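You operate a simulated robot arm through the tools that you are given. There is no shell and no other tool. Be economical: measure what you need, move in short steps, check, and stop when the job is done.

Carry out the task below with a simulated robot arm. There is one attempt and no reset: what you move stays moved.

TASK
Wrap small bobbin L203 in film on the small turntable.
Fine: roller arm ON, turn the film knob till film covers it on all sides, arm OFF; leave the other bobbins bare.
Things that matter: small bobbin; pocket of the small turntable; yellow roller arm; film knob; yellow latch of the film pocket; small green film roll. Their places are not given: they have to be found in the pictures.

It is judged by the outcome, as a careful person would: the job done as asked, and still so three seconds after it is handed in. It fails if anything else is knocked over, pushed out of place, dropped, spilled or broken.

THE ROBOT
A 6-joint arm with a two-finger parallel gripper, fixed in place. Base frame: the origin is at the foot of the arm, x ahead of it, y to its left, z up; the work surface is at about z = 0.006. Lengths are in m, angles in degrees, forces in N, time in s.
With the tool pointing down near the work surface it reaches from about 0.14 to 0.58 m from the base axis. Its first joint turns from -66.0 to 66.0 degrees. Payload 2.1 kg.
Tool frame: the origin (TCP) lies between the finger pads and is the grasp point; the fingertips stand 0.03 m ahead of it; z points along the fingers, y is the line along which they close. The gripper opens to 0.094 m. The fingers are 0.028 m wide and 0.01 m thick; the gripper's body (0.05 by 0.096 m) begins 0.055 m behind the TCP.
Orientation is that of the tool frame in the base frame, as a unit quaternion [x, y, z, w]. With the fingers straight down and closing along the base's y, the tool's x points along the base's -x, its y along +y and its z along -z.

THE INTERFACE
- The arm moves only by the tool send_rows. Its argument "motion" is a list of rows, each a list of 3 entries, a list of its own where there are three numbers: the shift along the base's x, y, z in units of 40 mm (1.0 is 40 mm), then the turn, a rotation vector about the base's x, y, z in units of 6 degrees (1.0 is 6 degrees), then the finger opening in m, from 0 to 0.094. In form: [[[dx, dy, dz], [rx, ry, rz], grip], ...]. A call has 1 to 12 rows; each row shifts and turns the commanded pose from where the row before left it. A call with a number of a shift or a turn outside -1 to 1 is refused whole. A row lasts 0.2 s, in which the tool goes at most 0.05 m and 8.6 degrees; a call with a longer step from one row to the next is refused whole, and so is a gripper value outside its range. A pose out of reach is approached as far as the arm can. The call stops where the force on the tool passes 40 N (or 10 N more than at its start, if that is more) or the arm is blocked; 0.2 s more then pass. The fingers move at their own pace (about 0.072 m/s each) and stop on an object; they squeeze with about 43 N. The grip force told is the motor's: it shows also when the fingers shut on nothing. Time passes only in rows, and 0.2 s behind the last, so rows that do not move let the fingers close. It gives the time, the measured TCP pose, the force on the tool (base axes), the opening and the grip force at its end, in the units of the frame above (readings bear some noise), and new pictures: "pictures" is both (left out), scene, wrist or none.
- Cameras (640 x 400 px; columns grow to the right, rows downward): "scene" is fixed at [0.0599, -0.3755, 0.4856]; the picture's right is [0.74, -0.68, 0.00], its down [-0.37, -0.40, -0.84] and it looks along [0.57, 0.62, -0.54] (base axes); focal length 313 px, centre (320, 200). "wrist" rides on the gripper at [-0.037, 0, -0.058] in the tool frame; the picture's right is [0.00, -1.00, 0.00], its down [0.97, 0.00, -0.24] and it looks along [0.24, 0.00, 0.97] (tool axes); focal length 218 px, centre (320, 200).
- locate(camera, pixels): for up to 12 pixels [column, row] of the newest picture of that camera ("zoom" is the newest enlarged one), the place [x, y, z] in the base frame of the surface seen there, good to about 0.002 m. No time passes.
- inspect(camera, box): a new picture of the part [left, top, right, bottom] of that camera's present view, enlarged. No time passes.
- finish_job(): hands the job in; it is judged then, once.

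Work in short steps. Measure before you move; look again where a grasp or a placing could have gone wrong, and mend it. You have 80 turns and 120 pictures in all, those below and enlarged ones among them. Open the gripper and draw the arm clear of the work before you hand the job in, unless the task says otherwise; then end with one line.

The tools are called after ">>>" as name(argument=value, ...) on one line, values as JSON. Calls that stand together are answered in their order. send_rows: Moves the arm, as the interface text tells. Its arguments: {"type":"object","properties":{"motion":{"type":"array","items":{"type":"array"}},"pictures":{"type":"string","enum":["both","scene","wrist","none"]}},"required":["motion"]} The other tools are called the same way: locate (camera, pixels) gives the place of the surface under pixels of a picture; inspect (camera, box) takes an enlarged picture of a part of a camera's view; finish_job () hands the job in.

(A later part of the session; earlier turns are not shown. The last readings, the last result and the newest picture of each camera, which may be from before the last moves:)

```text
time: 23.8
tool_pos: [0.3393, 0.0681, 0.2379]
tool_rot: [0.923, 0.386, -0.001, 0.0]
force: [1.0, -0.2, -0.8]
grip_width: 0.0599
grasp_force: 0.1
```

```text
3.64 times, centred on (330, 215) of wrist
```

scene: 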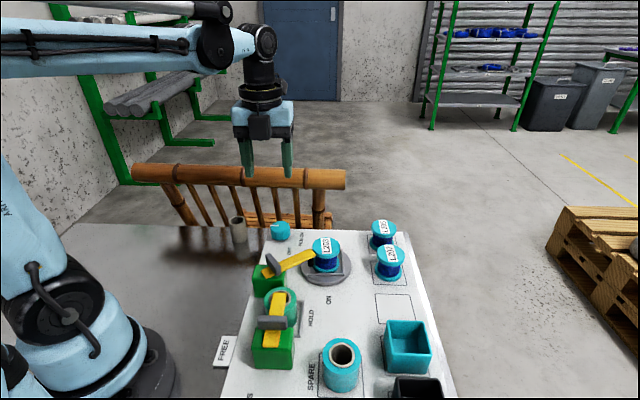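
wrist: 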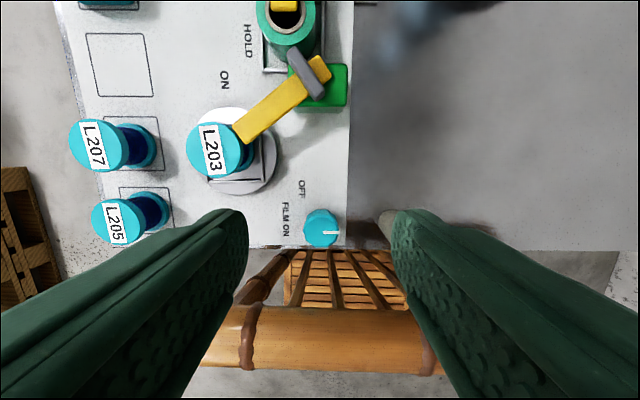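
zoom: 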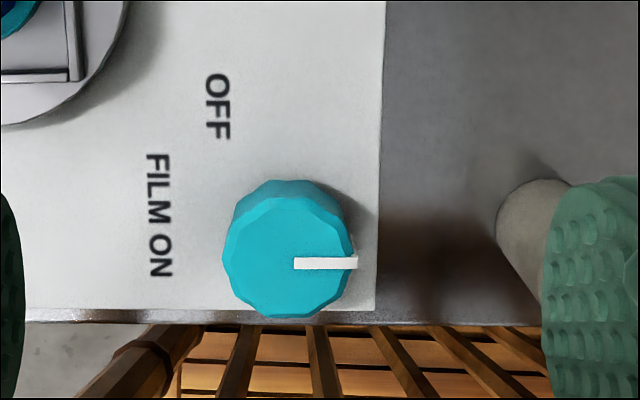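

The knob centre is at about (0.3855, 0.117) with radius 0.02. The rail face is about 0.040 m behind it at z 0.12–0.156. I'll tilt the tool 20° away from the rail, yaw +30° to leave room for a clockwise turn, and stop above the knob.

>>> send_rows(motion=[[[0.29, 0.305, -0.2], [0.59, -0.59, 0], 0.07], [[0.29, 0.305, -0.2], [0.59, -0.59, 0], 0.07], [[0.29, 0.305, -0.2], [0.59, -0.59, 0], 0.07], [[0.29, 0.305, -0.2], [0.59, -0.59, 0], 0.07], [[0, 0, -0.3], [0, 0, 1], 0.07], [[0, 0, -0.3], [0, 0, 1], 0.07], [[0, 0, -0.3], [0, 0, 1], 0.07], [[0, 0, -0.3], [0, 0, 1], 0.07], [[0, 0, -0.3], [0, 0, 1], 0.07]])

```text
time: 25.8
tool_pos: [0.3865, 0.1146, 0.1443]
tool_rot: [0.778, 0.605, 0.138, -0.105]
force: [-6.7, -10.7, 4.9]
grip_width: 0.0677
grasp_force: 0.1
```

scene: 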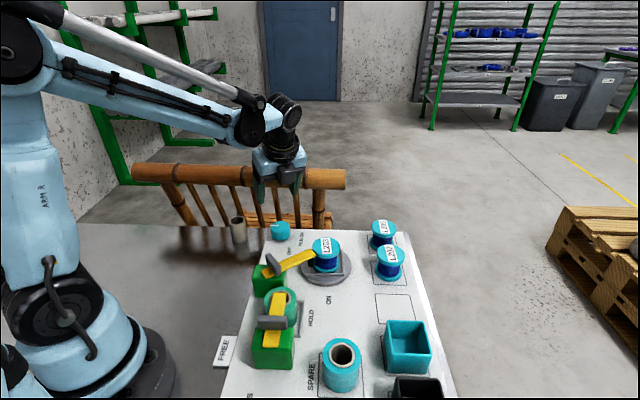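
wrist: 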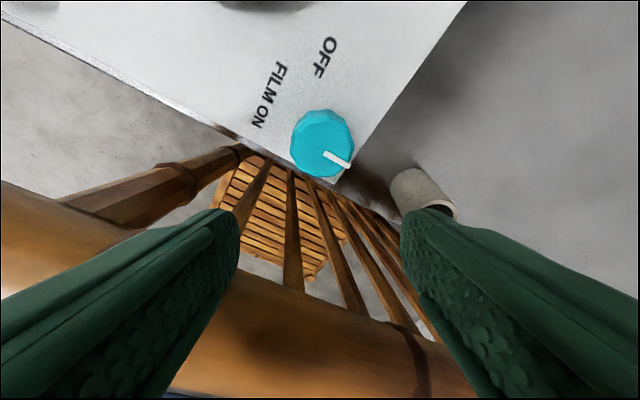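

A finger touched the rail (force about 12 N). I back off from it right away and undo the yaw.

>>> send_rows(motion=[[[-0.35, -0.35, 0], [0, 0, 0], 0.06], [[-0.2, -0.2, 0], [0, 0, -1], 0.05], [[0, 0, 0], [0, 0, -1], 0.05], [[0, 0, 0], [0, 0, -1], 0.05], [[0, 0, 0], [0, 0, -1], 0.05], [[0, 0, 0], [0, 0, -1], 0.05]])

>>> inspect(camera="scene", box=[120, 130, 420, 310])

```text
time: 27.2
tool_pos: [0.3632, 0.0938, 0.1441]
tool_rot: [0.909, 0.38, 0.16, -0.065]
force: [0.0, 0.2, -0.2]
grip_width: 0.0498
grasp_force: 0.0
```

scene: 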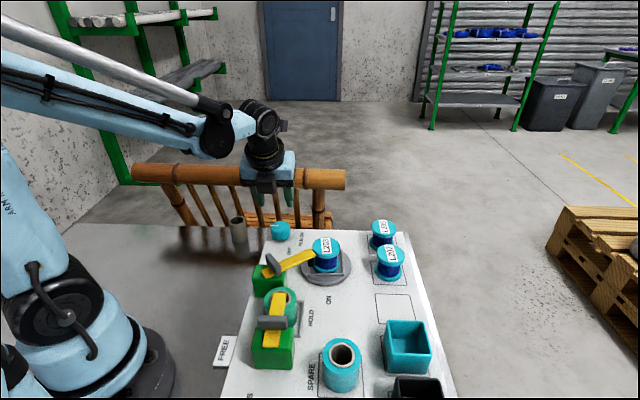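
wrist: 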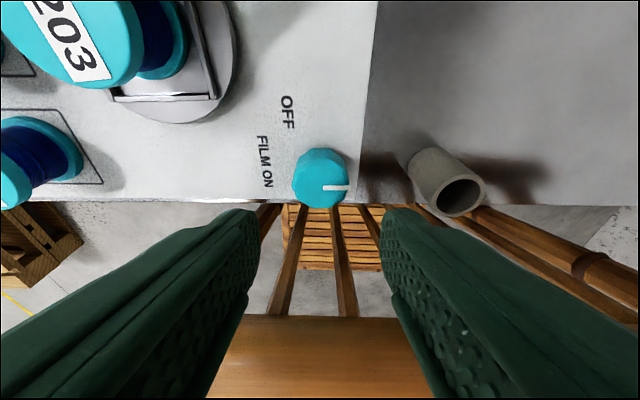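

```text
2.13 times, centred on (270, 220) of scene
```

zoom: 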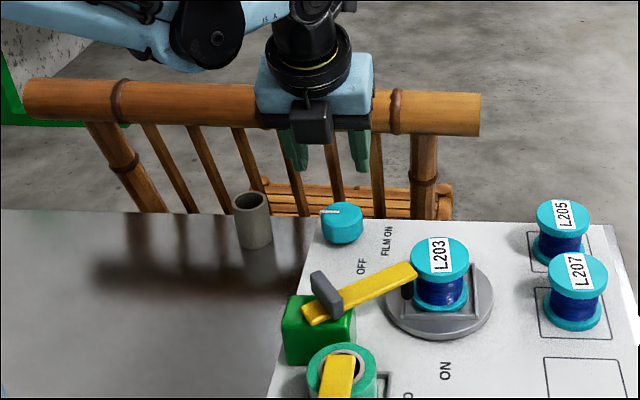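

The rail hasn't moved and the tool is free. I re-measure the knob from this closer view.

>>> locate(camera="wrist", pixels=[[321, 190], [294, 188], [347, 188], [320, 170], [320, 205], [430, 155], [240, 325], [320, 325], [450, 215], [288, 250], [340, 250]])

>>> inspect(camera="wrist", box=[240, 120, 400, 220])

```text
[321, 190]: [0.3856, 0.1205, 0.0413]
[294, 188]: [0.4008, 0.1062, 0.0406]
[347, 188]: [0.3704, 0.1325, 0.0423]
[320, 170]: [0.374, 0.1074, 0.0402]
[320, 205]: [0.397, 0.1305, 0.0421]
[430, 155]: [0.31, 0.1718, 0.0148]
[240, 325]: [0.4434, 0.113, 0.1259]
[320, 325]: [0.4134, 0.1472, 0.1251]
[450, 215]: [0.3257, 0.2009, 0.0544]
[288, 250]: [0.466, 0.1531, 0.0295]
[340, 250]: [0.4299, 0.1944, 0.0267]
```

```text
4.00 times, centred on (320, 170) of wrist
```

zoom: 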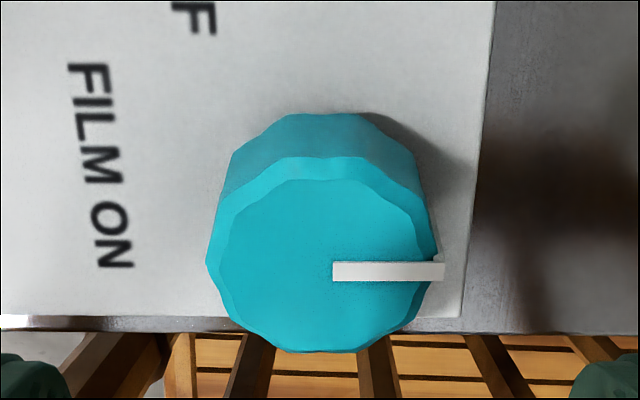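

The knob centre is at (0.3855, 0.119). I go down at zero yaw with the fingers straddling it parallel to the rail.

>>> send_rows(motion=[[[0.1, 0.12, -0.6], [0, 0, 0], 0.064], [[0.1, 0.12, -0.6], [0, 0, 0], 0.064], [[0.15, 0.17, -0.6], [0, 0, 0], 0.064], [[0.2, 0.22, -0.6], [0, 0, 0], 0.064], [[0, 0, 0], [0, 0, 0], 0.064]])

```text
time: 28.4
tool_pos: [0.386, 0.1195, 0.0495]
tool_rot: [0.909, 0.38, 0.16, -0.064]
force: [0.3, 0.1, 0.9]
grip_width: 0.0643
grasp_force: 0.0
```

scene: 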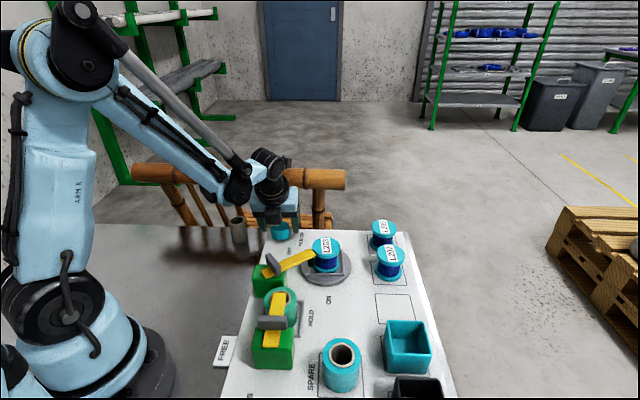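
wrist: 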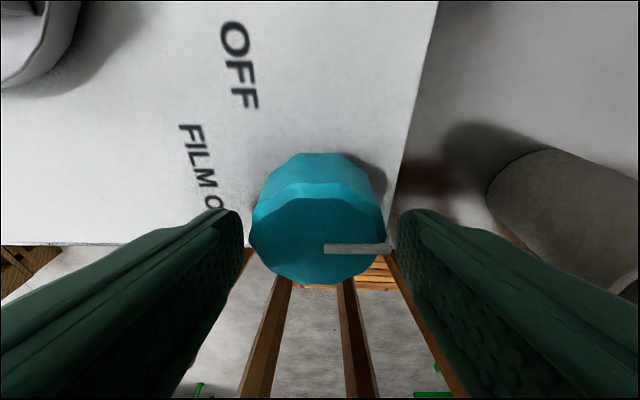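

Straddled with no contact. I close on it and try a small clockwise turn, watching the turntable.

>>> send_rows(motion=[[[0, 0, -0.08], [0, 0, 0], 0.03], [[0, 0, 0], [0, 0, 0], 0.03], [[0, 0, 0], [0, 0, 0], 0.03], [[0, 0, 0], [0, 0, -0.7], 0.03], [[0, 0, 0], [0, 0, -0.7], 0.03], [[0, 0, 0], [0, 0, -0.7], 0.03], [[0, 0, 0], [0, 0, -0.7], 0.03]])

>>> inspect(camera="scene", box=[250, 190, 370, 280])

```text
time: 29.6
tool_pos: [0.385, 0.1167, 0.0438]
tool_rot: [0.929, 0.329, 0.161, -0.053]
force: [-8.3, -7.2, 4.7]
grip_width: 0.0444
grasp_force: 45.0
stopped in row 5: the force on the tool passed its limit (the readings are from after the stop); the commanded pose is now the measured one
```

scene: 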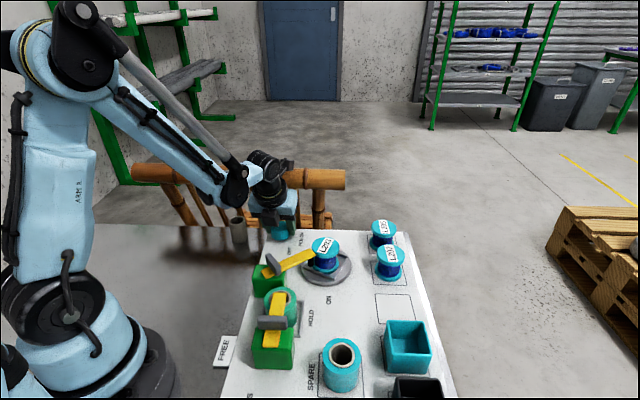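
wrist: 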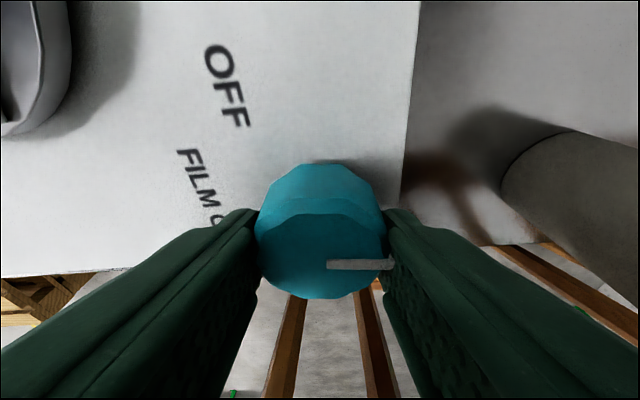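

```text
4.44 times, centred on (310, 235) of scene
```

zoom: 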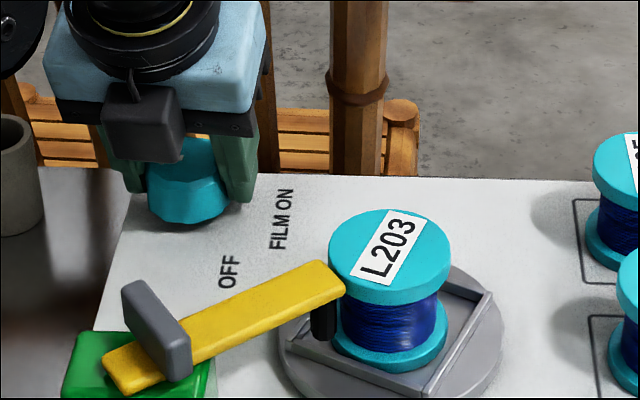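

The turntable turned with the knob. I continue clockwise in smaller steps.

>>> send_rows(motion=[[[0, 0, 0], [0, 0, -0.5], 0.03], [[0, 0, 0], [0, 0, -0.5], 0.03], [[0, 0, 0], [0, 0, -0.5], 0.03], [[0, 0, 0], [0, 0, -0.5], 0.03]])

>>> inspect(camera="scene", box=[250, 190, 370, 280])

```text
time: 30.6
tool_pos: [0.3856, 0.1173, 0.0449]
tool_rot: [0.958, 0.23, 0.165, -0.034]
force: [-8.0, -23.5, -4.7]
grip_width: 0.0444
grasp_force: 45.3
```

scene: 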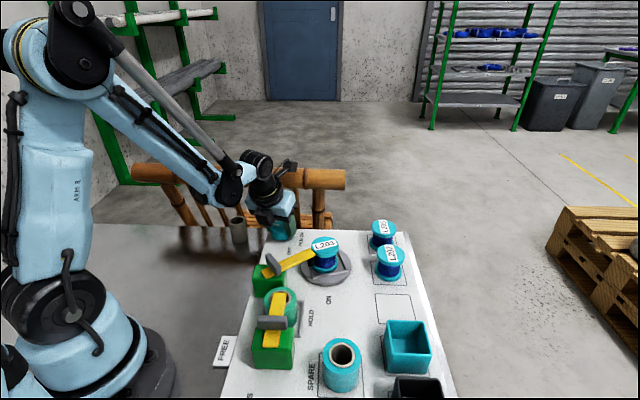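
wrist: 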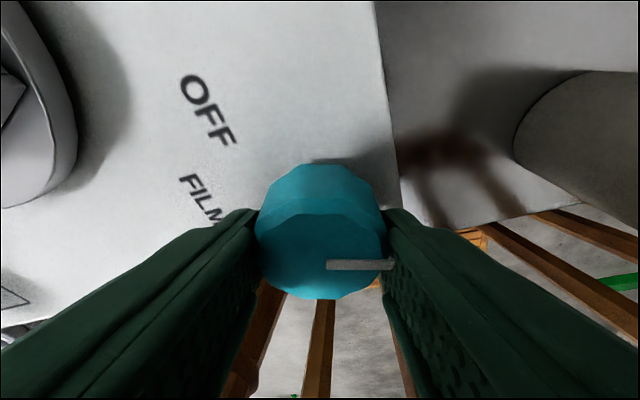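

```text
4.44 times, centred on (310, 235) of scene
```

zoom: 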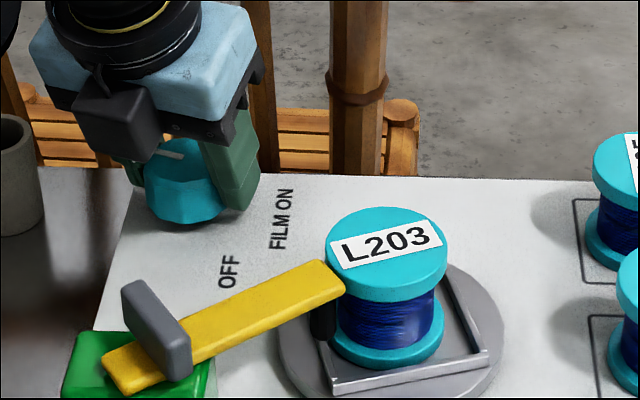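

The turntable turns about 4° per knob degree. I continue; any film is probably still on the hidden side.

>>> send_rows(motion=[[[-0.01, -0.02, 0], [0, 0, -0.5], 0.03], [[0, 0, 0], [0, 0, -0.5], 0.03], [[0, 0, 0], [0, 0, -0.5], 0.03], [[0, 0, 0], [0, 0, -0.5], 0.03]])

>>> inspect(camera="scene", box=[250, 190, 370, 280])

```text
time: 31.2
tool_pos: [0.3856, 0.1158, 0.046]
tool_rot: [0.966, 0.191, 0.167, -0.041]
force: [-0.3, 2.0, -3.6]
grip_width: 0.0444
grasp_force: 44.4
out of reach, approached as far as the arm can: row 2, 3
stopped in row 3: the force on the tool passed its limit (the readings are from after the stop); the commanded pose is now the measured one
```

scene: 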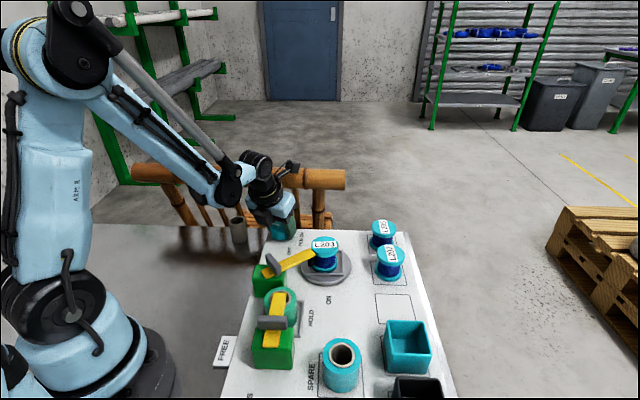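
wrist: 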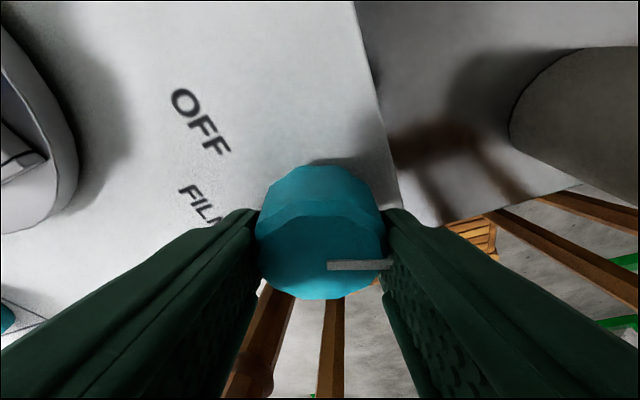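

```text
4.44 times, centred on (310, 235) of scene
```

zoom: 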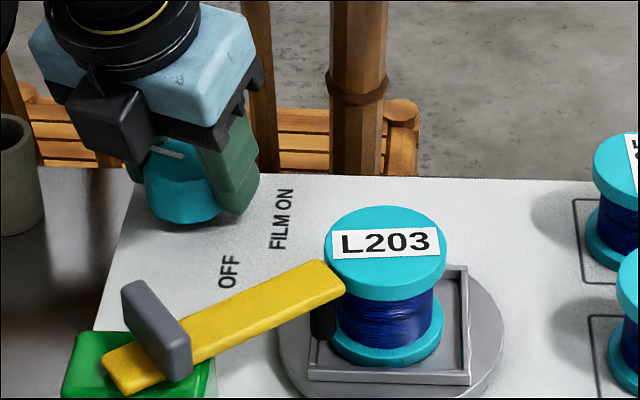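

The wrist reached its limit. I open, yaw back +48° around the knob, and grip again.

>>> send_rows(motion=[[[0, 0, 0], [0, 0, 0], 0.064], [[0, 0, 0], [0, 0, 0], 0.064], [[0, 0, 0], [0, 0, 1], 0.064], [[0, 0, 0], [0, 0, 1], 0.064], [[0, 0, 0], [0, 0, 1], 0.064], [[0, 0, 0], [0, 0, 1], 0.064], [[0, 0, 0], [0, 0, 1], 0.064], [[0, 0, 0], [0, 0, 1], 0.064], [[0, 0, 0], [0, 0, 1], 0.064], [[0, 0, 0], [0, 0, 1], 0.064]])

```text
time: 33.4
tool_pos: [0.3843, 0.1167, 0.0451]
tool_rot: [0.805, 0.568, 0.136, -0.106]
force: [0.2, 0.4, -0.3]
grip_width: 0.0639
grasp_force: 0.1
```

scene: 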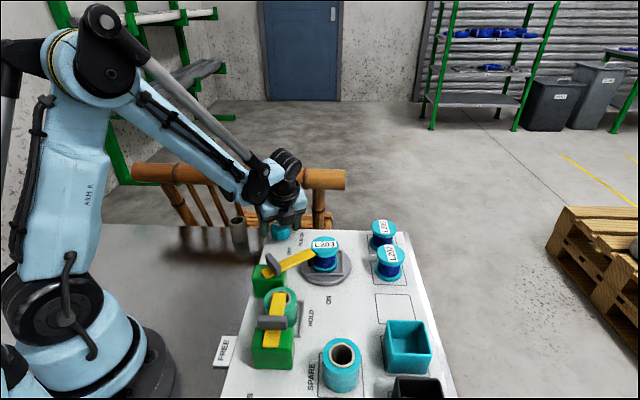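
wrist: 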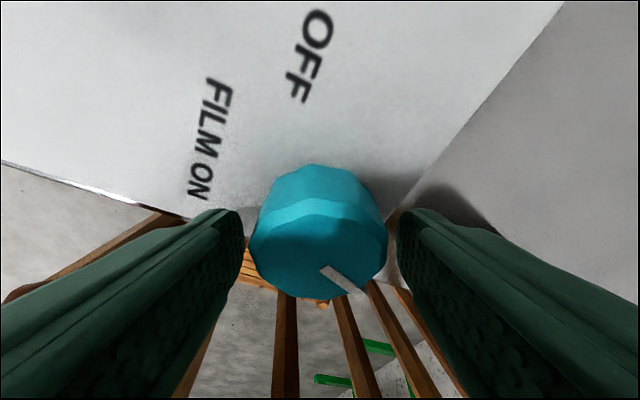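

No contacts. I close and turn clockwise about 24°.

>>> send_rows(motion=[[[0, 0.02, 0], [0, 0, 0], 0.03], [[0, 0, 0], [0, 0, 0], 0.03], [[0, 0, 0], [0, 0, -0.4], 0.03], [[0, 0, 0], [0, 0, -0.5], 0.03], [[0, 0, 0], [0, 0, -0.5], 0.03], [[0, 0, 0], [0, 0, -0.5], 0.03], [[0, 0, 0], [0, 0, -0.5], 0.03], [[0, 0, 0], [0, 0, -0.5], 0.03], [[0, 0, 0], [0, 0, -0.5], 0.03], [[0, 0, 0], [0, 0, -0.5], 0.03]])

>>> inspect(camera="scene", box=[250, 190, 370, 280])

```text
time: 35.6
tool_pos: [0.3849, 0.1161, 0.0451]
tool_rot: [0.904, 0.391, 0.155, -0.074]
force: [-3.1, -16.3, 18.8]
grip_width: 0.0442
grasp_force: 45.7
```

scene: 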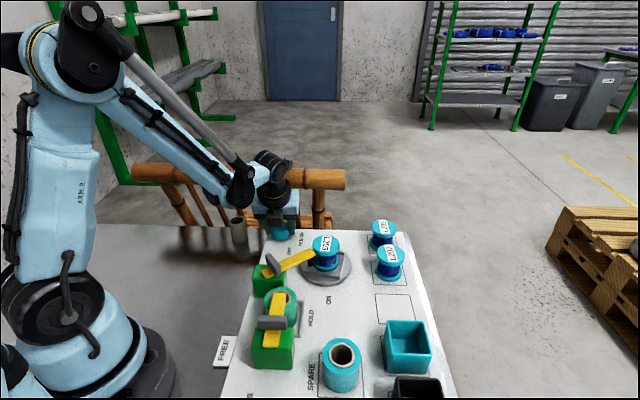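
wrist: 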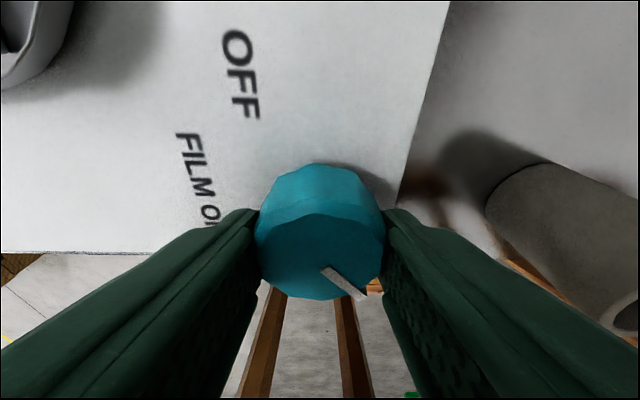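

```text
4.44 times, centred on (310, 235) of scene
```

zoom: 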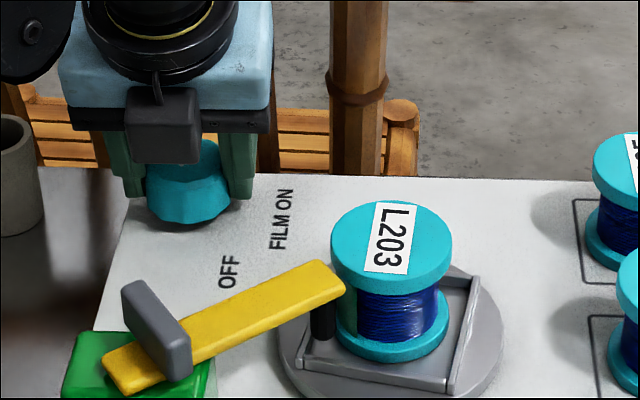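

A teal film edge now shows on L203's left side by the roller, so film is being laid. I continue clockwise.

>>> send_rows(motion=[[[0, -0.01, 0], [0, 0, -0.5], 0.03], [[0, 0, 0], [0, 0, -0.5], 0.03], [[0, 0, 0], [0, 0, -0.5], 0.03], [[0, 0, 0], [0, 0, -0.5], 0.03], [[0, 0, 0], [0, 0, -0.5], 0.03], [[0, 0, 0], [0, 0, -0.5], 0.03]])

>>> inspect(camera="scene", box=[250, 190, 370, 280])

```text
time: 37.0
tool_pos: [0.3848, 0.117, 0.0444]
tool_rot: [0.954, 0.245, 0.164, -0.049]
force: [9.3, -11.5, -14.1]
grip_width: 0.0441
grasp_force: 44.9
```

scene: 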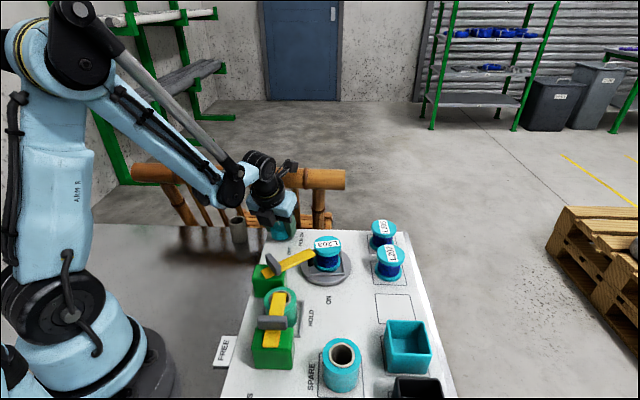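
wrist: 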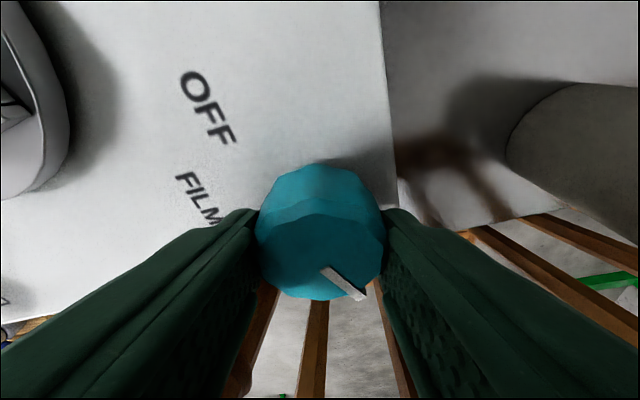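

```text
4.44 times, centred on (310, 235) of scene
```

zoom: 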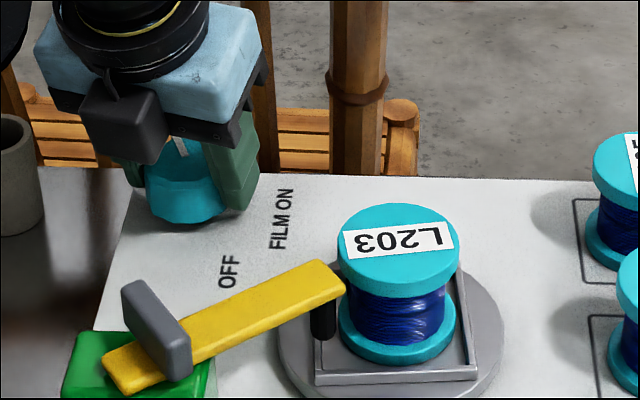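

I look closer at the winding for film.

>>> inspect(camera="scene", box=[298, 225, 358, 275])

```text
8.00 times, centred on (328, 250) of scene
```

zoom: 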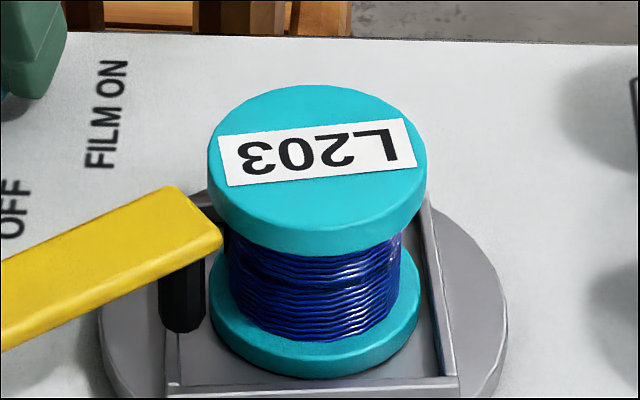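

No film shows on this side yet. I regrip and keep turning, with closer checks along the way.

>>> send_rows(motion=[[[0, 0, 0], [0, 0, 0], 0.064], [[0, 0, 0], [0, 0, 0], 0.064], [[0, 0, 0], [0, 0, 1], 0.064], [[0, 0, 0], [0, 0, 1], 0.064], [[0, 0, 0], [0, 0, 1], 0.064], [[0, 0, 0], [0, 0, 1], 0.064], [[0, 0, 0], [0, 0, 1], 0.064], [[0, 0, 0], [0, 0, 1], 0.064], [[0, 0, 0], [0, 0, 1], 0.064], [[0, 0, 0], [0, 0, 0], 0.03], [[0, 0, 0], [0, 0, 0], 0.03]], pictures="none")

>>> send_rows(motion=[[[0, 0, 0], [0, 0, -0.5], 0.03], [[0, 0, 0], [0, 0, -0.5], 0.03], [[0, 0, 0], [0, 0, -0.5], 0.03], [[0, 0, 0], [0, 0, -0.5], 0.03]], pictures="none")

>>> inspect(camera="scene", box=[258, 205, 358, 275])

```text
time: 39.4
tool_pos: [0.3858, 0.1149, 0.0442]
tool_rot: [0.803, 0.571, 0.137, -0.104]
force: [8.3, -1.3, -5.6]
grip_width: 0.0449
grasp_force: 44.7
```

```text
time: 40.4
tool_pos: [0.385, 0.1157, 0.0446]
tool_rot: [0.858, 0.484, 0.144, -0.09]
force: [5.5, -14.8, -5.9]
grip_width: 0.0452
grasp_force: 45.1
```

```text
5.71 times, centred on (308, 240) of scene
```

zoom: 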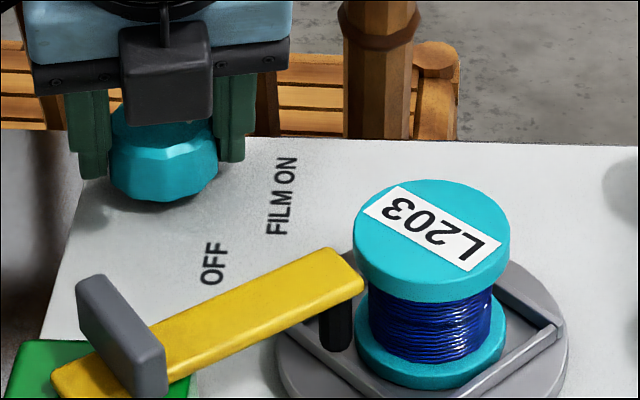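

>>> send_rows(motion=[[[0, 0, 0], [0, 0, -0.5], 0.03], [[0, 0, 0], [0, 0, -0.5], 0.03], [[0, 0, 0], [0, 0, -0.5], 0.03]], pictures="none")

>>> inspect(camera="scene", box=[258, 205, 358, 275])

>>> send_rows(motion=[[[0, 0, 0], [0, 0, -0.5], 0.03], [[0, 0, 0], [0, 0, -0.5], 0.03], [[0, 0, 0], [0, 0, -0.5], 0.03]], pictures="none")

>>> inspect(camera="scene", box=[258, 205, 358, 275])

```text
time: 41.2
tool_pos: [0.3853, 0.1159, 0.044]
tool_rot: [0.894, 0.415, 0.151, -0.079]
force: [5.5, -12.4, 5.9]
grip_width: 0.0448
grasp_force: 45.4
```

```text
5.71 times, centred on (308, 240) of scene
```

zoom: 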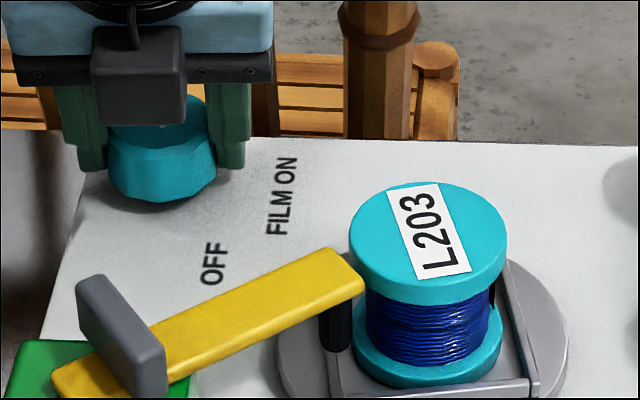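

```text
time: 42.0
tool_pos: [0.3854, 0.1167, 0.0442]
tool_rot: [0.924, 0.343, 0.157, -0.065]
force: [6.5, -10.4, -22.0]
grip_width: 0.0447
grasp_force: 44.6
```

```text
5.71 times, centred on (308, 240) of scene
```

zoom: 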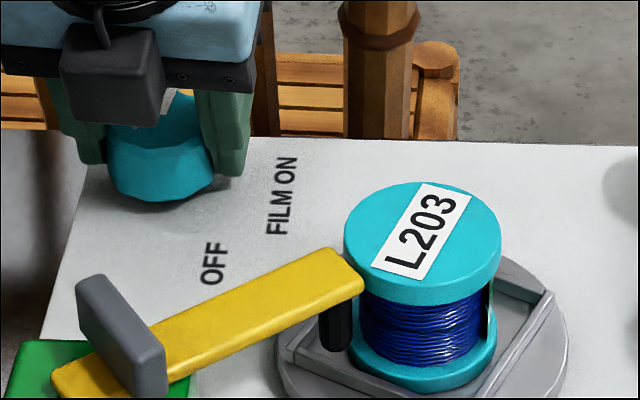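

A film edge is coming round on the right side (488, 300). I keep turning to see how far the film extends.

>>> send_rows(motion=[[[0, 0, 0], [0, 0, -0.5], 0.03], [[0, 0, 0], [0, 0, -0.5], 0.03], [[0, 0, 0], [0, 0, -0.5], 0.03]], pictures="none")

>>> inspect(camera="scene", box=[258, 205, 358, 275])

>>> send_rows(motion=[[[0, 0, 0], [0, 0, -0.5], 0.03], [[0, 0, 0], [0, 0, -0.4], 0.03]], pictures="none")

>>> inspect(camera="scene", box=[258, 205, 358, 275])

```text
time: 42.8
tool_pos: [0.3854, 0.1157, 0.0442]
tool_rot: [0.948, 0.27, 0.161, -0.053]
force: [-21.2, -21.1, 14.1]
grip_width: 0.0446
grasp_force: 45.2
```

```text
5.71 times, centred on (308, 240) of scene
```

zoom: 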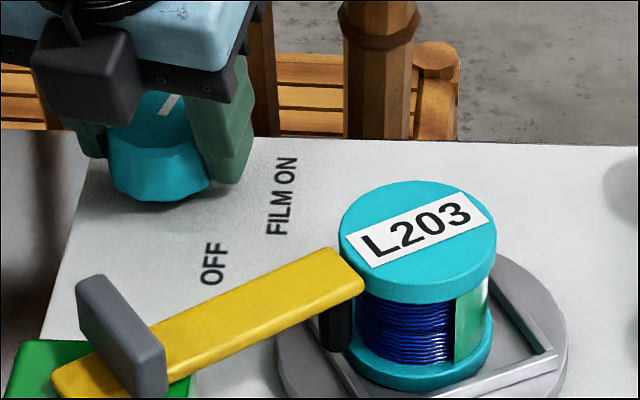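

```text
time: 43.4
tool_pos: [0.3852, 0.1167, 0.0436]
tool_rot: [0.959, 0.226, 0.162, -0.046]
force: [-15.7, -13.5, -25.6]
grip_width: 0.0446
grasp_force: 45.1
```

```text
5.71 times, centred on (308, 240) of scene
```

zoom: 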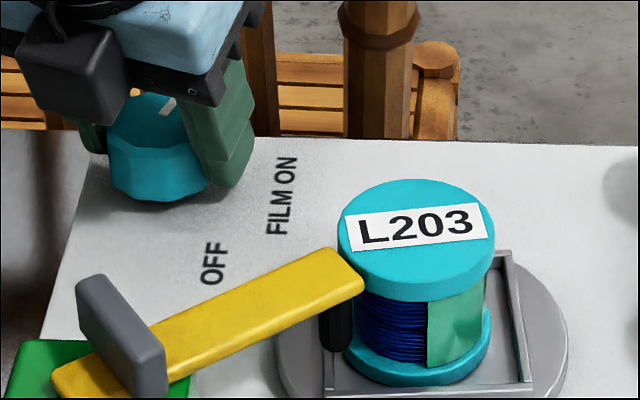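

Green film covers part of the right side. I regrip and continue.

>>> send_rows(motion=[[[0, 0, 0], [0, 0, 0], 0.064], [[0, 0, 0], [0, 0, 0], 0.064], [[0, 0, 0], [0, 0, 1], 0.064], [[0, 0, 0], [0, 0, 1], 0.064], [[0, 0, 0], [0, 0, 1], 0.064], [[0, 0, 0], [0, 0, 1], 0.064], [[0, 0, 0], [0, 0, 1], 0.064], [[0, 0, 0], [0, 0, 1], 0.064], [[0, 0, 0], [0, 0, 1], 0.064], [[0, 0, 0], [0, 0, 0.6], 0.064], [[0, 0, 0], [0, 0, 0], 0.03], [[0, 0, 0], [0, 0, 0], 0.03]], pictures="none")

>>> send_rows(motion=[[[0, 0, 0], [0, 0, -0.5], 0.03], [[0, 0, 0], [0, 0, -0.5], 0.03], [[0, 0, 0], [0, 0, -0.5], 0.03], [[0, 0, 0], [0, 0, -0.5], 0.03]], pictures="none")

>>> inspect(camera="scene", box=[258, 205, 358, 275])

>>> send_rows(motion=[[[0, 0, 0], [0, 0, -0.5], 0.03], [[0, 0, 0], [0, 0, -0.5], 0.03], [[0, 0, 0], [0, 0, -0.5], 0.03], [[0, 0, 0], [0, 0, -0.5], 0.03]], pictures="none")

>>> inspect(camera="scene", box=[258, 205, 358, 275])

```text
time: 46.0
tool_pos: [0.386, 0.1174, 0.0443]
tool_rot: [0.796, 0.58, 0.135, -0.107]
force: [8.6, -2.9, -1.9]
grip_width: 0.0451
grasp_force: 44.7
```

```text
time: 47.0
tool_pos: [0.386, 0.1159, 0.0456]
tool_rot: [0.853, 0.493, 0.146, -0.091]
force: [15.8, -7.6, 29.9]
grip_width: 0.0452
grasp_force: 45.1
```

```text
5.71 times, centred on (308, 240) of scene
```

zoom: 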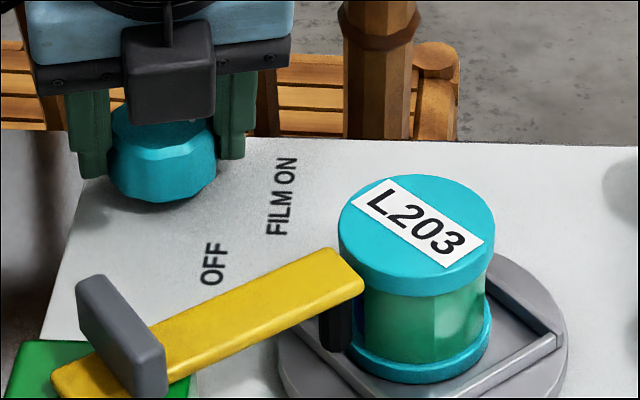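

```text
time: 48.0
tool_pos: [0.3847, 0.1153, 0.044]
tool_rot: [0.9, 0.402, 0.153, -0.076]
force: [9.2, -12.2, 2.4]
grip_width: 0.045
grasp_force: 44.7
```

```text
5.71 times, centred on (308, 240) of scene
```

zoom: 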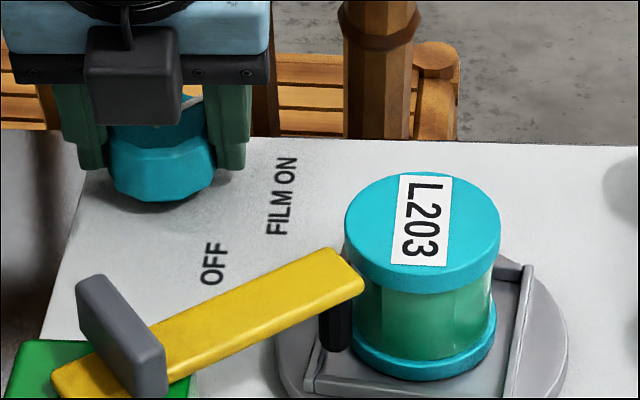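

Film now covers the whole visible side. I continue one more full revolution to check for and close any gap.

>>> send_rows(motion=[[[0, 0, 0], [0, 0, -0.5], 0.03], [[0, 0, 0], [0, 0, -0.5], 0.03], [[0, 0, 0], [0, 0, -0.5], 0.03], [[0, 0, 0], [0, 0, -0.5], 0.03], [[0, 0, 0], [0, 0, -0.5], 0.03], [[0, 0, 0], [0, 0, -0.5], 0.03], [[0, 0, 0], [0, 0, -0.4], 0.03]], pictures="none")

>>> inspect(camera="scene", box=[258, 205, 358, 275])

>>> send_rows(motion=[[[0, 0, 0], [0, 0, 0], 0.064], [[0, 0, 0], [0, 0, 0], 0.064], [[0, 0, 0], [0, 0, 1], 0.064], [[0, 0, 0], [0, 0, 1], 0.064], [[0, 0, 0], [0, 0, 1], 0.064], [[0, 0, 0], [0, 0, 1], 0.064], [[0, 0, 0], [0, 0, 1], 0.064], [[0, 0, 0], [0, 0, 1], 0.064], [[0, 0, 0], [0, 0, 1], 0.064], [[0, 0, 0], [0, 0, 0.6], 0.064], [[0, 0, 0], [0, 0, 0], 0.03], [[0, 0, 0], [0, 0, 0], 0.03]], pictures="none")

>>> send_rows(motion=[[[0, 0, 0], [0, 0, -0.5], 0.03], [[0, 0, 0], [0, 0, -0.5], 0.03], [[0, 0, 0], [0, 0, -0.5], 0.03], [[0, 0, 0], [0, 0, -0.5], 0.03], [[0, 0, 0], [0, 0, -0.5], 0.03], [[0, 0, 0], [0, 0, -0.5], 0.03]], pictures="none")

>>> inspect(camera="scene", box=[258, 205, 358, 275])

```text
time: 49.6
tool_pos: [0.3853, 0.1168, 0.0449]
tool_rot: [0.957, 0.235, 0.164, -0.049]
force: [6.7, -7.7, -1.8]
grip_width: 0.0449
grasp_force: 45.0
```

```text
5.71 times, centred on (308, 240) of scene
```

zoom: 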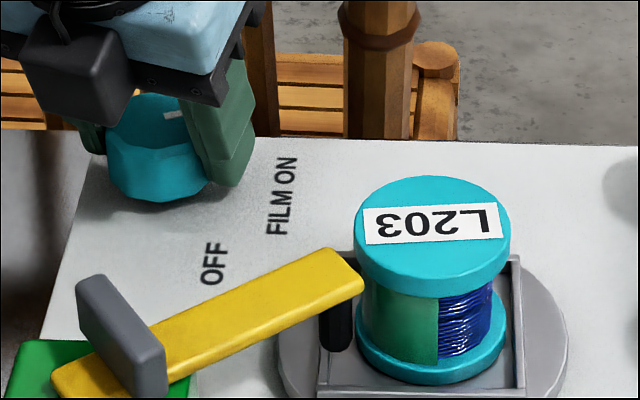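

```text
time: 52.2
tool_pos: [0.3862, 0.1172, 0.0441]
tool_rot: [0.79, 0.588, 0.134, -0.108]
force: [-0.7, 1.2, 1.3]
grip_width: 0.045
grasp_force: 45.5
```

```text
time: 53.6
tool_pos: [0.3856, 0.1161, 0.0454]
tool_rot: [0.873, 0.457, 0.148, -0.086]
force: [0.0, 0.4, -2.8]
grip_width: 0.0446
grasp_force: 45.1
```

```text
5.71 times, centred on (308, 240) of scene
```

zoom: 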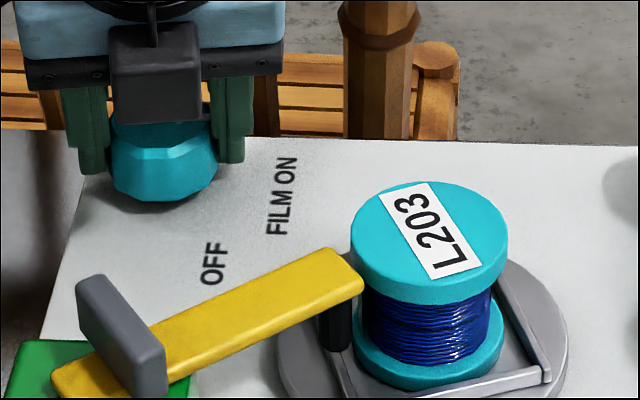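

The film has stayed at about half the circumference, so one arc isn't picking it up. I check whether L203 sits off-centre and loses contact with the roller there.

>>> locate(camera="zoom", pixels=[[356, 235], [503, 235], [425, 185], [432, 285], [430, 235], [355, 275], [335, 325], [548, 375], [350, 395], [500, 275]])

>>> locate(camera="scene", pixels=[[320, 248], [341, 246], [313, 255], [300, 258]])

```text
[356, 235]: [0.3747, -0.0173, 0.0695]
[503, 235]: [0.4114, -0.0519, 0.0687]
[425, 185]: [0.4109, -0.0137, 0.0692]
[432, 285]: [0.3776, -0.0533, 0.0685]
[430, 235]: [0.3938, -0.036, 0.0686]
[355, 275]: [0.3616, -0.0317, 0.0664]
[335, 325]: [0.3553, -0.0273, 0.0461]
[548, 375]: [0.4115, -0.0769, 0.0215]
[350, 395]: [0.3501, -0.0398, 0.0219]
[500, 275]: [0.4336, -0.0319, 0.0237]
```

```text
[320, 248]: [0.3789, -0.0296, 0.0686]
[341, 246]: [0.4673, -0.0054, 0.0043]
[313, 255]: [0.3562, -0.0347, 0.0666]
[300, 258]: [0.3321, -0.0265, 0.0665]
```

L203 turns without slipping in the pocket, and the trailing film edge is now just reaching the roller. I keep turning to see whether the bare arc gets covered this pass.

>>> send_rows(motion=[[[0, 0, 0], [0, 0, -0.5], 0.03], [[0, 0, 0], [0, 0, -0.5], 0.03], [[0, 0, 0], [0, 0, -0.5], 0.03], [[0, 0, 0], [0, 0, -0.5], 0.03], [[0, 0, 0], [0, 0, -0.5], 0.03], [[0, 0, 0], [0, 0, -0.5], 0.03], [[0, 0, 0], [0, 0, -0.5], 0.03], [[0, 0, 0], [0, 0, -0.5], 0.03]], pictures="none")

>>> inspect(camera="scene", box=[288, 220, 358, 275])

```text
time: 55.4
tool_pos: [0.3848, 0.117, 0.0439]
tool_rot: [0.949, 0.266, 0.162, -0.053]
force: [-4.4, -11.1, 28.8]
grip_width: 0.0442
grasp_force: 45.8
```

```text
7.27 times, centred on (323, 248) of scene
```

zoom: 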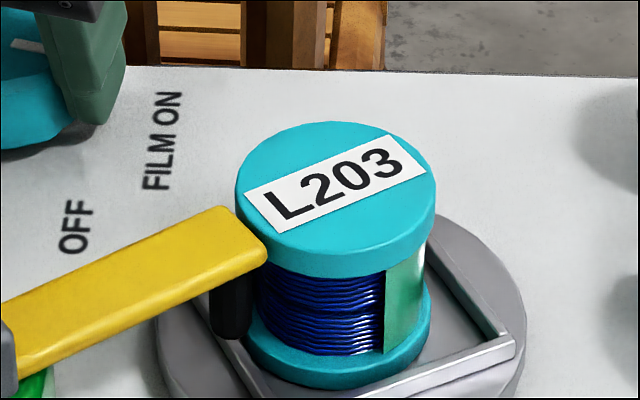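

The leading film edge is at the same spot on the bobbin, and the film seems to grow with total knob angle: about 180° after about 175° of knob. So I keep turning, checking after each regrip.

>>> send_rows(motion=[[[0, 0, 0], [0, 0, 0], 0.064], [[0, 0, 0], [0, 0, 0], 0.064], [[0, 0, 0], [0, 0, 1], 0.064], [[0, 0, 0], [0, 0, 1], 0.064], [[0, 0, 0], [0, 0, 1], 0.064], [[0, 0, 0], [0, 0, 1], 0.064], [[0, 0, 0], [0, 0, 1], 0.064], [[0, 0, 0], [0, 0, 1], 0.064], [[0, 0, 0], [0, 0, 1], 0.064], [[0, 0, 0], [0, 0, 0.6], 0.064], [[0, 0, 0], [0, 0, 0], 0.03], [[0, 0, 0], [0, 0, 0], 0.03]], pictures="none")

>>> send_rows(motion=[[[0, 0, 0], [0, 0, -0.5], 0.03], [[0, 0, 0], [0, 0, -0.5], 0.03], [[0, 0, 0], [0, 0, -0.5], 0.03], [[0, 0, 0], [0, 0, -0.5], 0.03], [[0, 0, 0], [0, 0, -0.5], 0.03], [[0, 0, 0], [0, 0, -0.5], 0.03], [[0, 0, 0], [0, 0, -0.5], 0.03], [[0, 0, 0], [0, 0, -0.5], 0.03]], pictures="none")

>>> inspect(camera="scene", box=[288, 220, 358, 275])

>>> send_rows(motion=[[[0, 0, 0], [0, 0, -0.5], 0.03], [[0, 0, 0], [0, 0, -0.5], 0.03], [[0, 0, 0], [0, 0, -0.5], 0.03], [[0, 0, 0], [0, 0, -0.5], 0.03], [[0, 0, 0], [0, 0, -0.5], 0.03], [[0, 0, 0], [0, 0, -0.5], 0.03], [[0, 0, 0], [0, 0, -0.5], 0.03]], pictures="none")

>>> inspect(camera="scene", box=[288, 220, 358, 275])

```text
time: 58.0
tool_pos: [0.3859, 0.1168, 0.0457]
tool_rot: [0.772, 0.613, 0.129, -0.112]
force: [0.6, -2.8, 0.8]
grip_width: 0.0441
grasp_force: 44.7
```

```text
time: 59.8
tool_pos: [0.3851, 0.1161, 0.0445]
tool_rot: [0.882, 0.439, 0.151, -0.084]
force: [4.2, -4.9, 24.9]
grip_width: 0.0443
grasp_force: 44.8
```

```text
7.27 times, centred on (323, 248) of scene
```

zoom: 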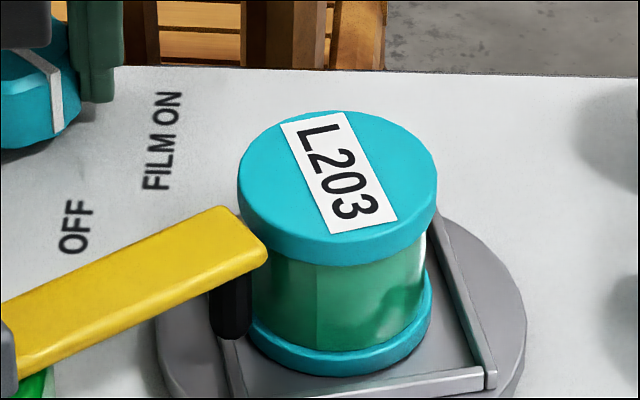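

```text
time: 61.4
tool_pos: [0.3856, 0.1159, 0.0444]
tool_rot: [0.947, 0.271, 0.162, -0.055]
force: [3.6, -0.4, -26.1]
grip_width: 0.044
grasp_force: 45.2
```

```text
7.27 times, centred on (323, 248) of scene
```

zoom: 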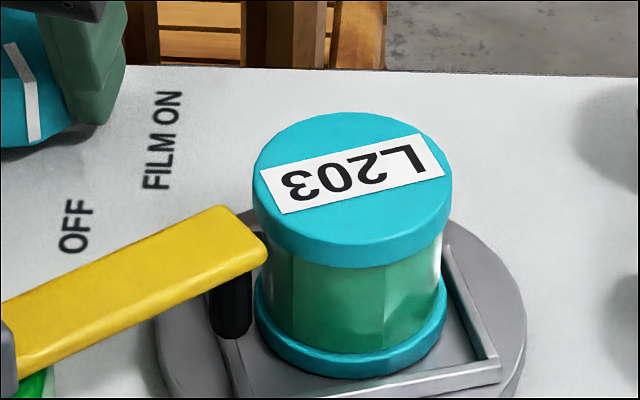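

The film has grown: this side was half bare one revolution ago. I continue.

>>> send_rows(motion=[[[0, 0, 0], [0, 0, 0], 0.064], [[0, 0, 0], [0, 0, 0], 0.064], [[0, 0, 0], [0, 0, 1], 0.064], [[0, 0, 0], [0, 0, 1], 0.064], [[0, 0, 0], [0, 0, 1], 0.064], [[0, 0, 0], [0, 0, 1], 0.064], [[0, 0, 0], [0, 0, 1], 0.064], [[0, 0, 0], [0, 0, 1], 0.064], [[0, 0, 0], [0, 0, 1], 0.064], [[0, 0, 0], [0, 0, 0.6], 0.064], [[0, 0, 0], [0, 0, 0], 0.03], [[0, 0, 0], [0, 0, 0], 0.03]], pictures="none")

>>> send_rows(motion=[[[0, 0, 0], [0, 0, -0.5], 0.03], [[0, 0, 0], [0, 0, -0.5], 0.03], [[0, 0, 0], [0, 0, -0.5], 0.03], [[0, 0, 0], [0, 0, -0.5], 0.03], [[0, 0, 0], [0, 0, -0.5], 0.03], [[0, 0, 0], [0, 0, -0.5], 0.03], [[0, 0, 0], [0, 0, -0.5], 0.03], [[0, 0, 0], [0, 0, -0.5], 0.03]], pictures="none")

>>> inspect(camera="scene", box=[288, 220, 358, 275])

>>> send_rows(motion=[[[0, 0, 0], [0, 0, -0.5], 0.03], [[0, 0, 0], [0, 0, -0.5], 0.03], [[0, 0, 0], [0, 0, -0.5], 0.03], [[0, 0, 0], [0, 0, -0.5], 0.03], [[0, 0, 0], [0, 0, -0.5], 0.03], [[0, 0, 0], [0, 0, -0.5], 0.03], [[0, 0, 0], [0, 0, -0.5], 0.03], [[0, 0, 0], [0, 0, -0.3], 0.03]], pictures="none")

>>> inspect(camera="scene", box=[288, 220, 358, 275])

```text
time: 64.0
tool_pos: [0.3858, 0.1176, 0.0464]
tool_rot: [0.768, 0.617, 0.129, -0.112]
force: [2.6, -6.1, 1.3]
grip_width: 0.0444
grasp_force: 45.3
```

```text
time: 65.8
tool_pos: [0.3854, 0.117, 0.0453]
tool_rot: [0.88, 0.444, 0.149, -0.084]
force: [-0.4, -9.9, 15.4]
grip_width: 0.0445
grasp_force: 45.0
```

```text
7.27 times, centred on (323, 248) of scene
```

zoom: 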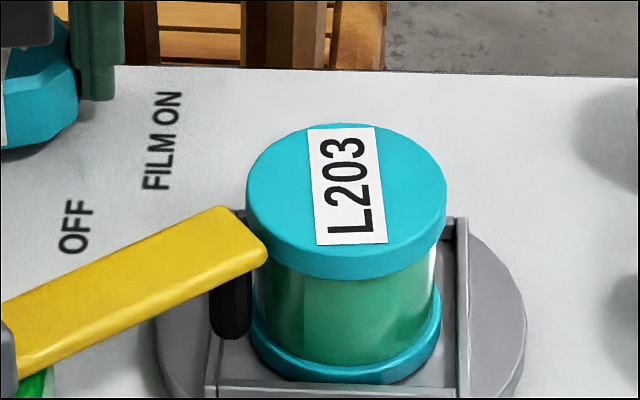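

```text
time: 67.6
tool_pos: [0.3844, 0.1162, 0.0453]
tool_rot: [0.95, 0.261, 0.164, -0.053]
force: [6.4, -5.2, -14.3]
grip_width: 0.0445
grasp_force: 45.1
```

```text
7.27 times, centred on (323, 248) of scene
```

zoom: 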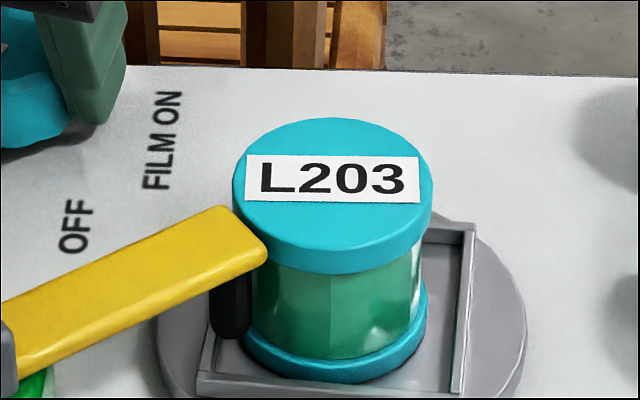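

All views now show film. I do one more knob cycle to be sure of full overlap, checking two sides.

>>> send_rows(motion=[[[0, 0, 0], [0, 0, 0], 0.064], [[0, 0, 0], [0, 0, 0], 0.064], [[0, 0, 0], [0, 0, 1], 0.064], [[0, 0, 0], [0, 0, 1], 0.064], [[0, 0, 0], [0, 0, 1], 0.064], [[0, 0, 0], [0, 0, 1], 0.064], [[0, 0, 0], [0, 0, 1], 0.064], [[0, 0, 0], [0, 0, 1], 0.064], [[0, 0, 0], [0, 0, 1], 0.064], [[0, 0, 0], [0, 0, 0.6], 0.064], [[0, 0, 0], [0, 0, 0], 0.03], [[0, 0, 0], [0, 0, 0], 0.03]], pictures="none")

>>> send_rows(motion=[[[0, 0, 0], [0, 0, -0.5], 0.03], [[0, 0, 0], [0, 0, -0.5], 0.03], [[0, 0, 0], [0, 0, -0.5], 0.03], [[0, 0, 0], [0, 0, -0.5], 0.03], [[0, 0, 0], [0, 0, -0.5], 0.03], [[0, 0, 0], [0, 0, -0.5], 0.03], [[0, 0, 0], [0, 0, -0.5], 0.03], [[0, 0, 0], [0, 0, -0.5], 0.03]], pictures="none")

>>> inspect(camera="scene", box=[288, 220, 358, 275])

>>> send_rows(motion=[[[0, 0, 0], [0, 0, -0.5], 0.03], [[0, 0, 0], [0, 0, -0.5], 0.03], [[0, 0, 0], [0, 0, -0.5], 0.03], [[0, 0, 0], [0, 0, -0.5], 0.03], [[0, 0, 0], [0, 0, -0.5], 0.03], [[0, 0, 0], [0, 0, -0.5], 0.03], [[0, 0, 0], [0, 0, -0.5], 0.03]], pictures="none")

>>> inspect(camera="scene", box=[288, 220, 358, 275])

```text
time: 70.2
tool_pos: [0.3855, 0.1171, 0.0448]
tool_rot: [0.775, 0.608, 0.132, -0.112]
force: [-2.5, 0.3, 2.5]
grip_width: 0.0452
grasp_force: 45.4
```

```text
time: 72.0
tool_pos: [0.3838, 0.1157, 0.0452]
tool_rot: [0.884, 0.435, 0.151, -0.083]
force: [4.9, -2.6, -10.7]
grip_width: 0.0445
grasp_force: 45.3
```

```text
7.27 times, centred on (323, 248) of scene
```

zoom: 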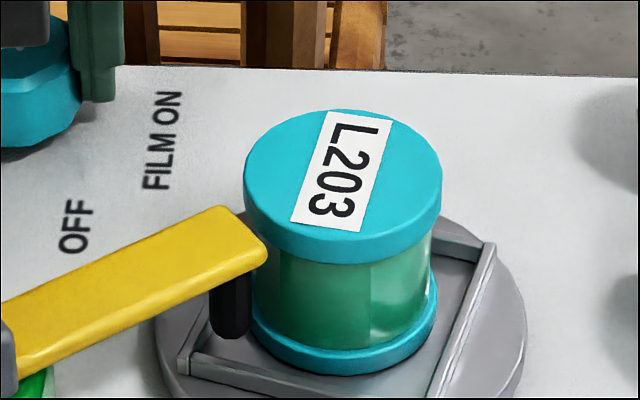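

```text
time: 73.6
tool_pos: [0.385, 0.1166, 0.0444]
tool_rot: [0.949, 0.266, 0.163, -0.053]
force: [-11.4, -15.4, -1.2]
grip_width: 0.045
grasp_force: 44.3
```

```text
7.27 times, centred on (323, 248) of scene
```

zoom: 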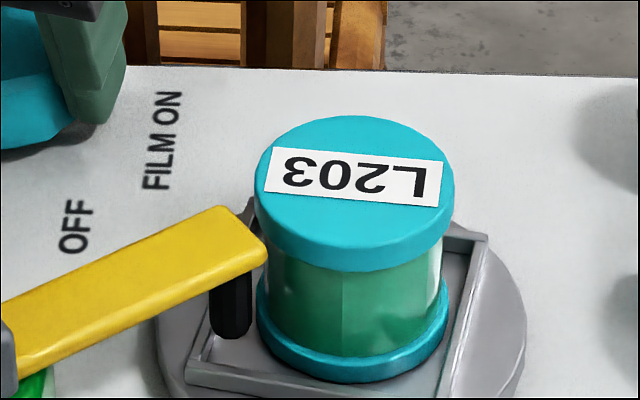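

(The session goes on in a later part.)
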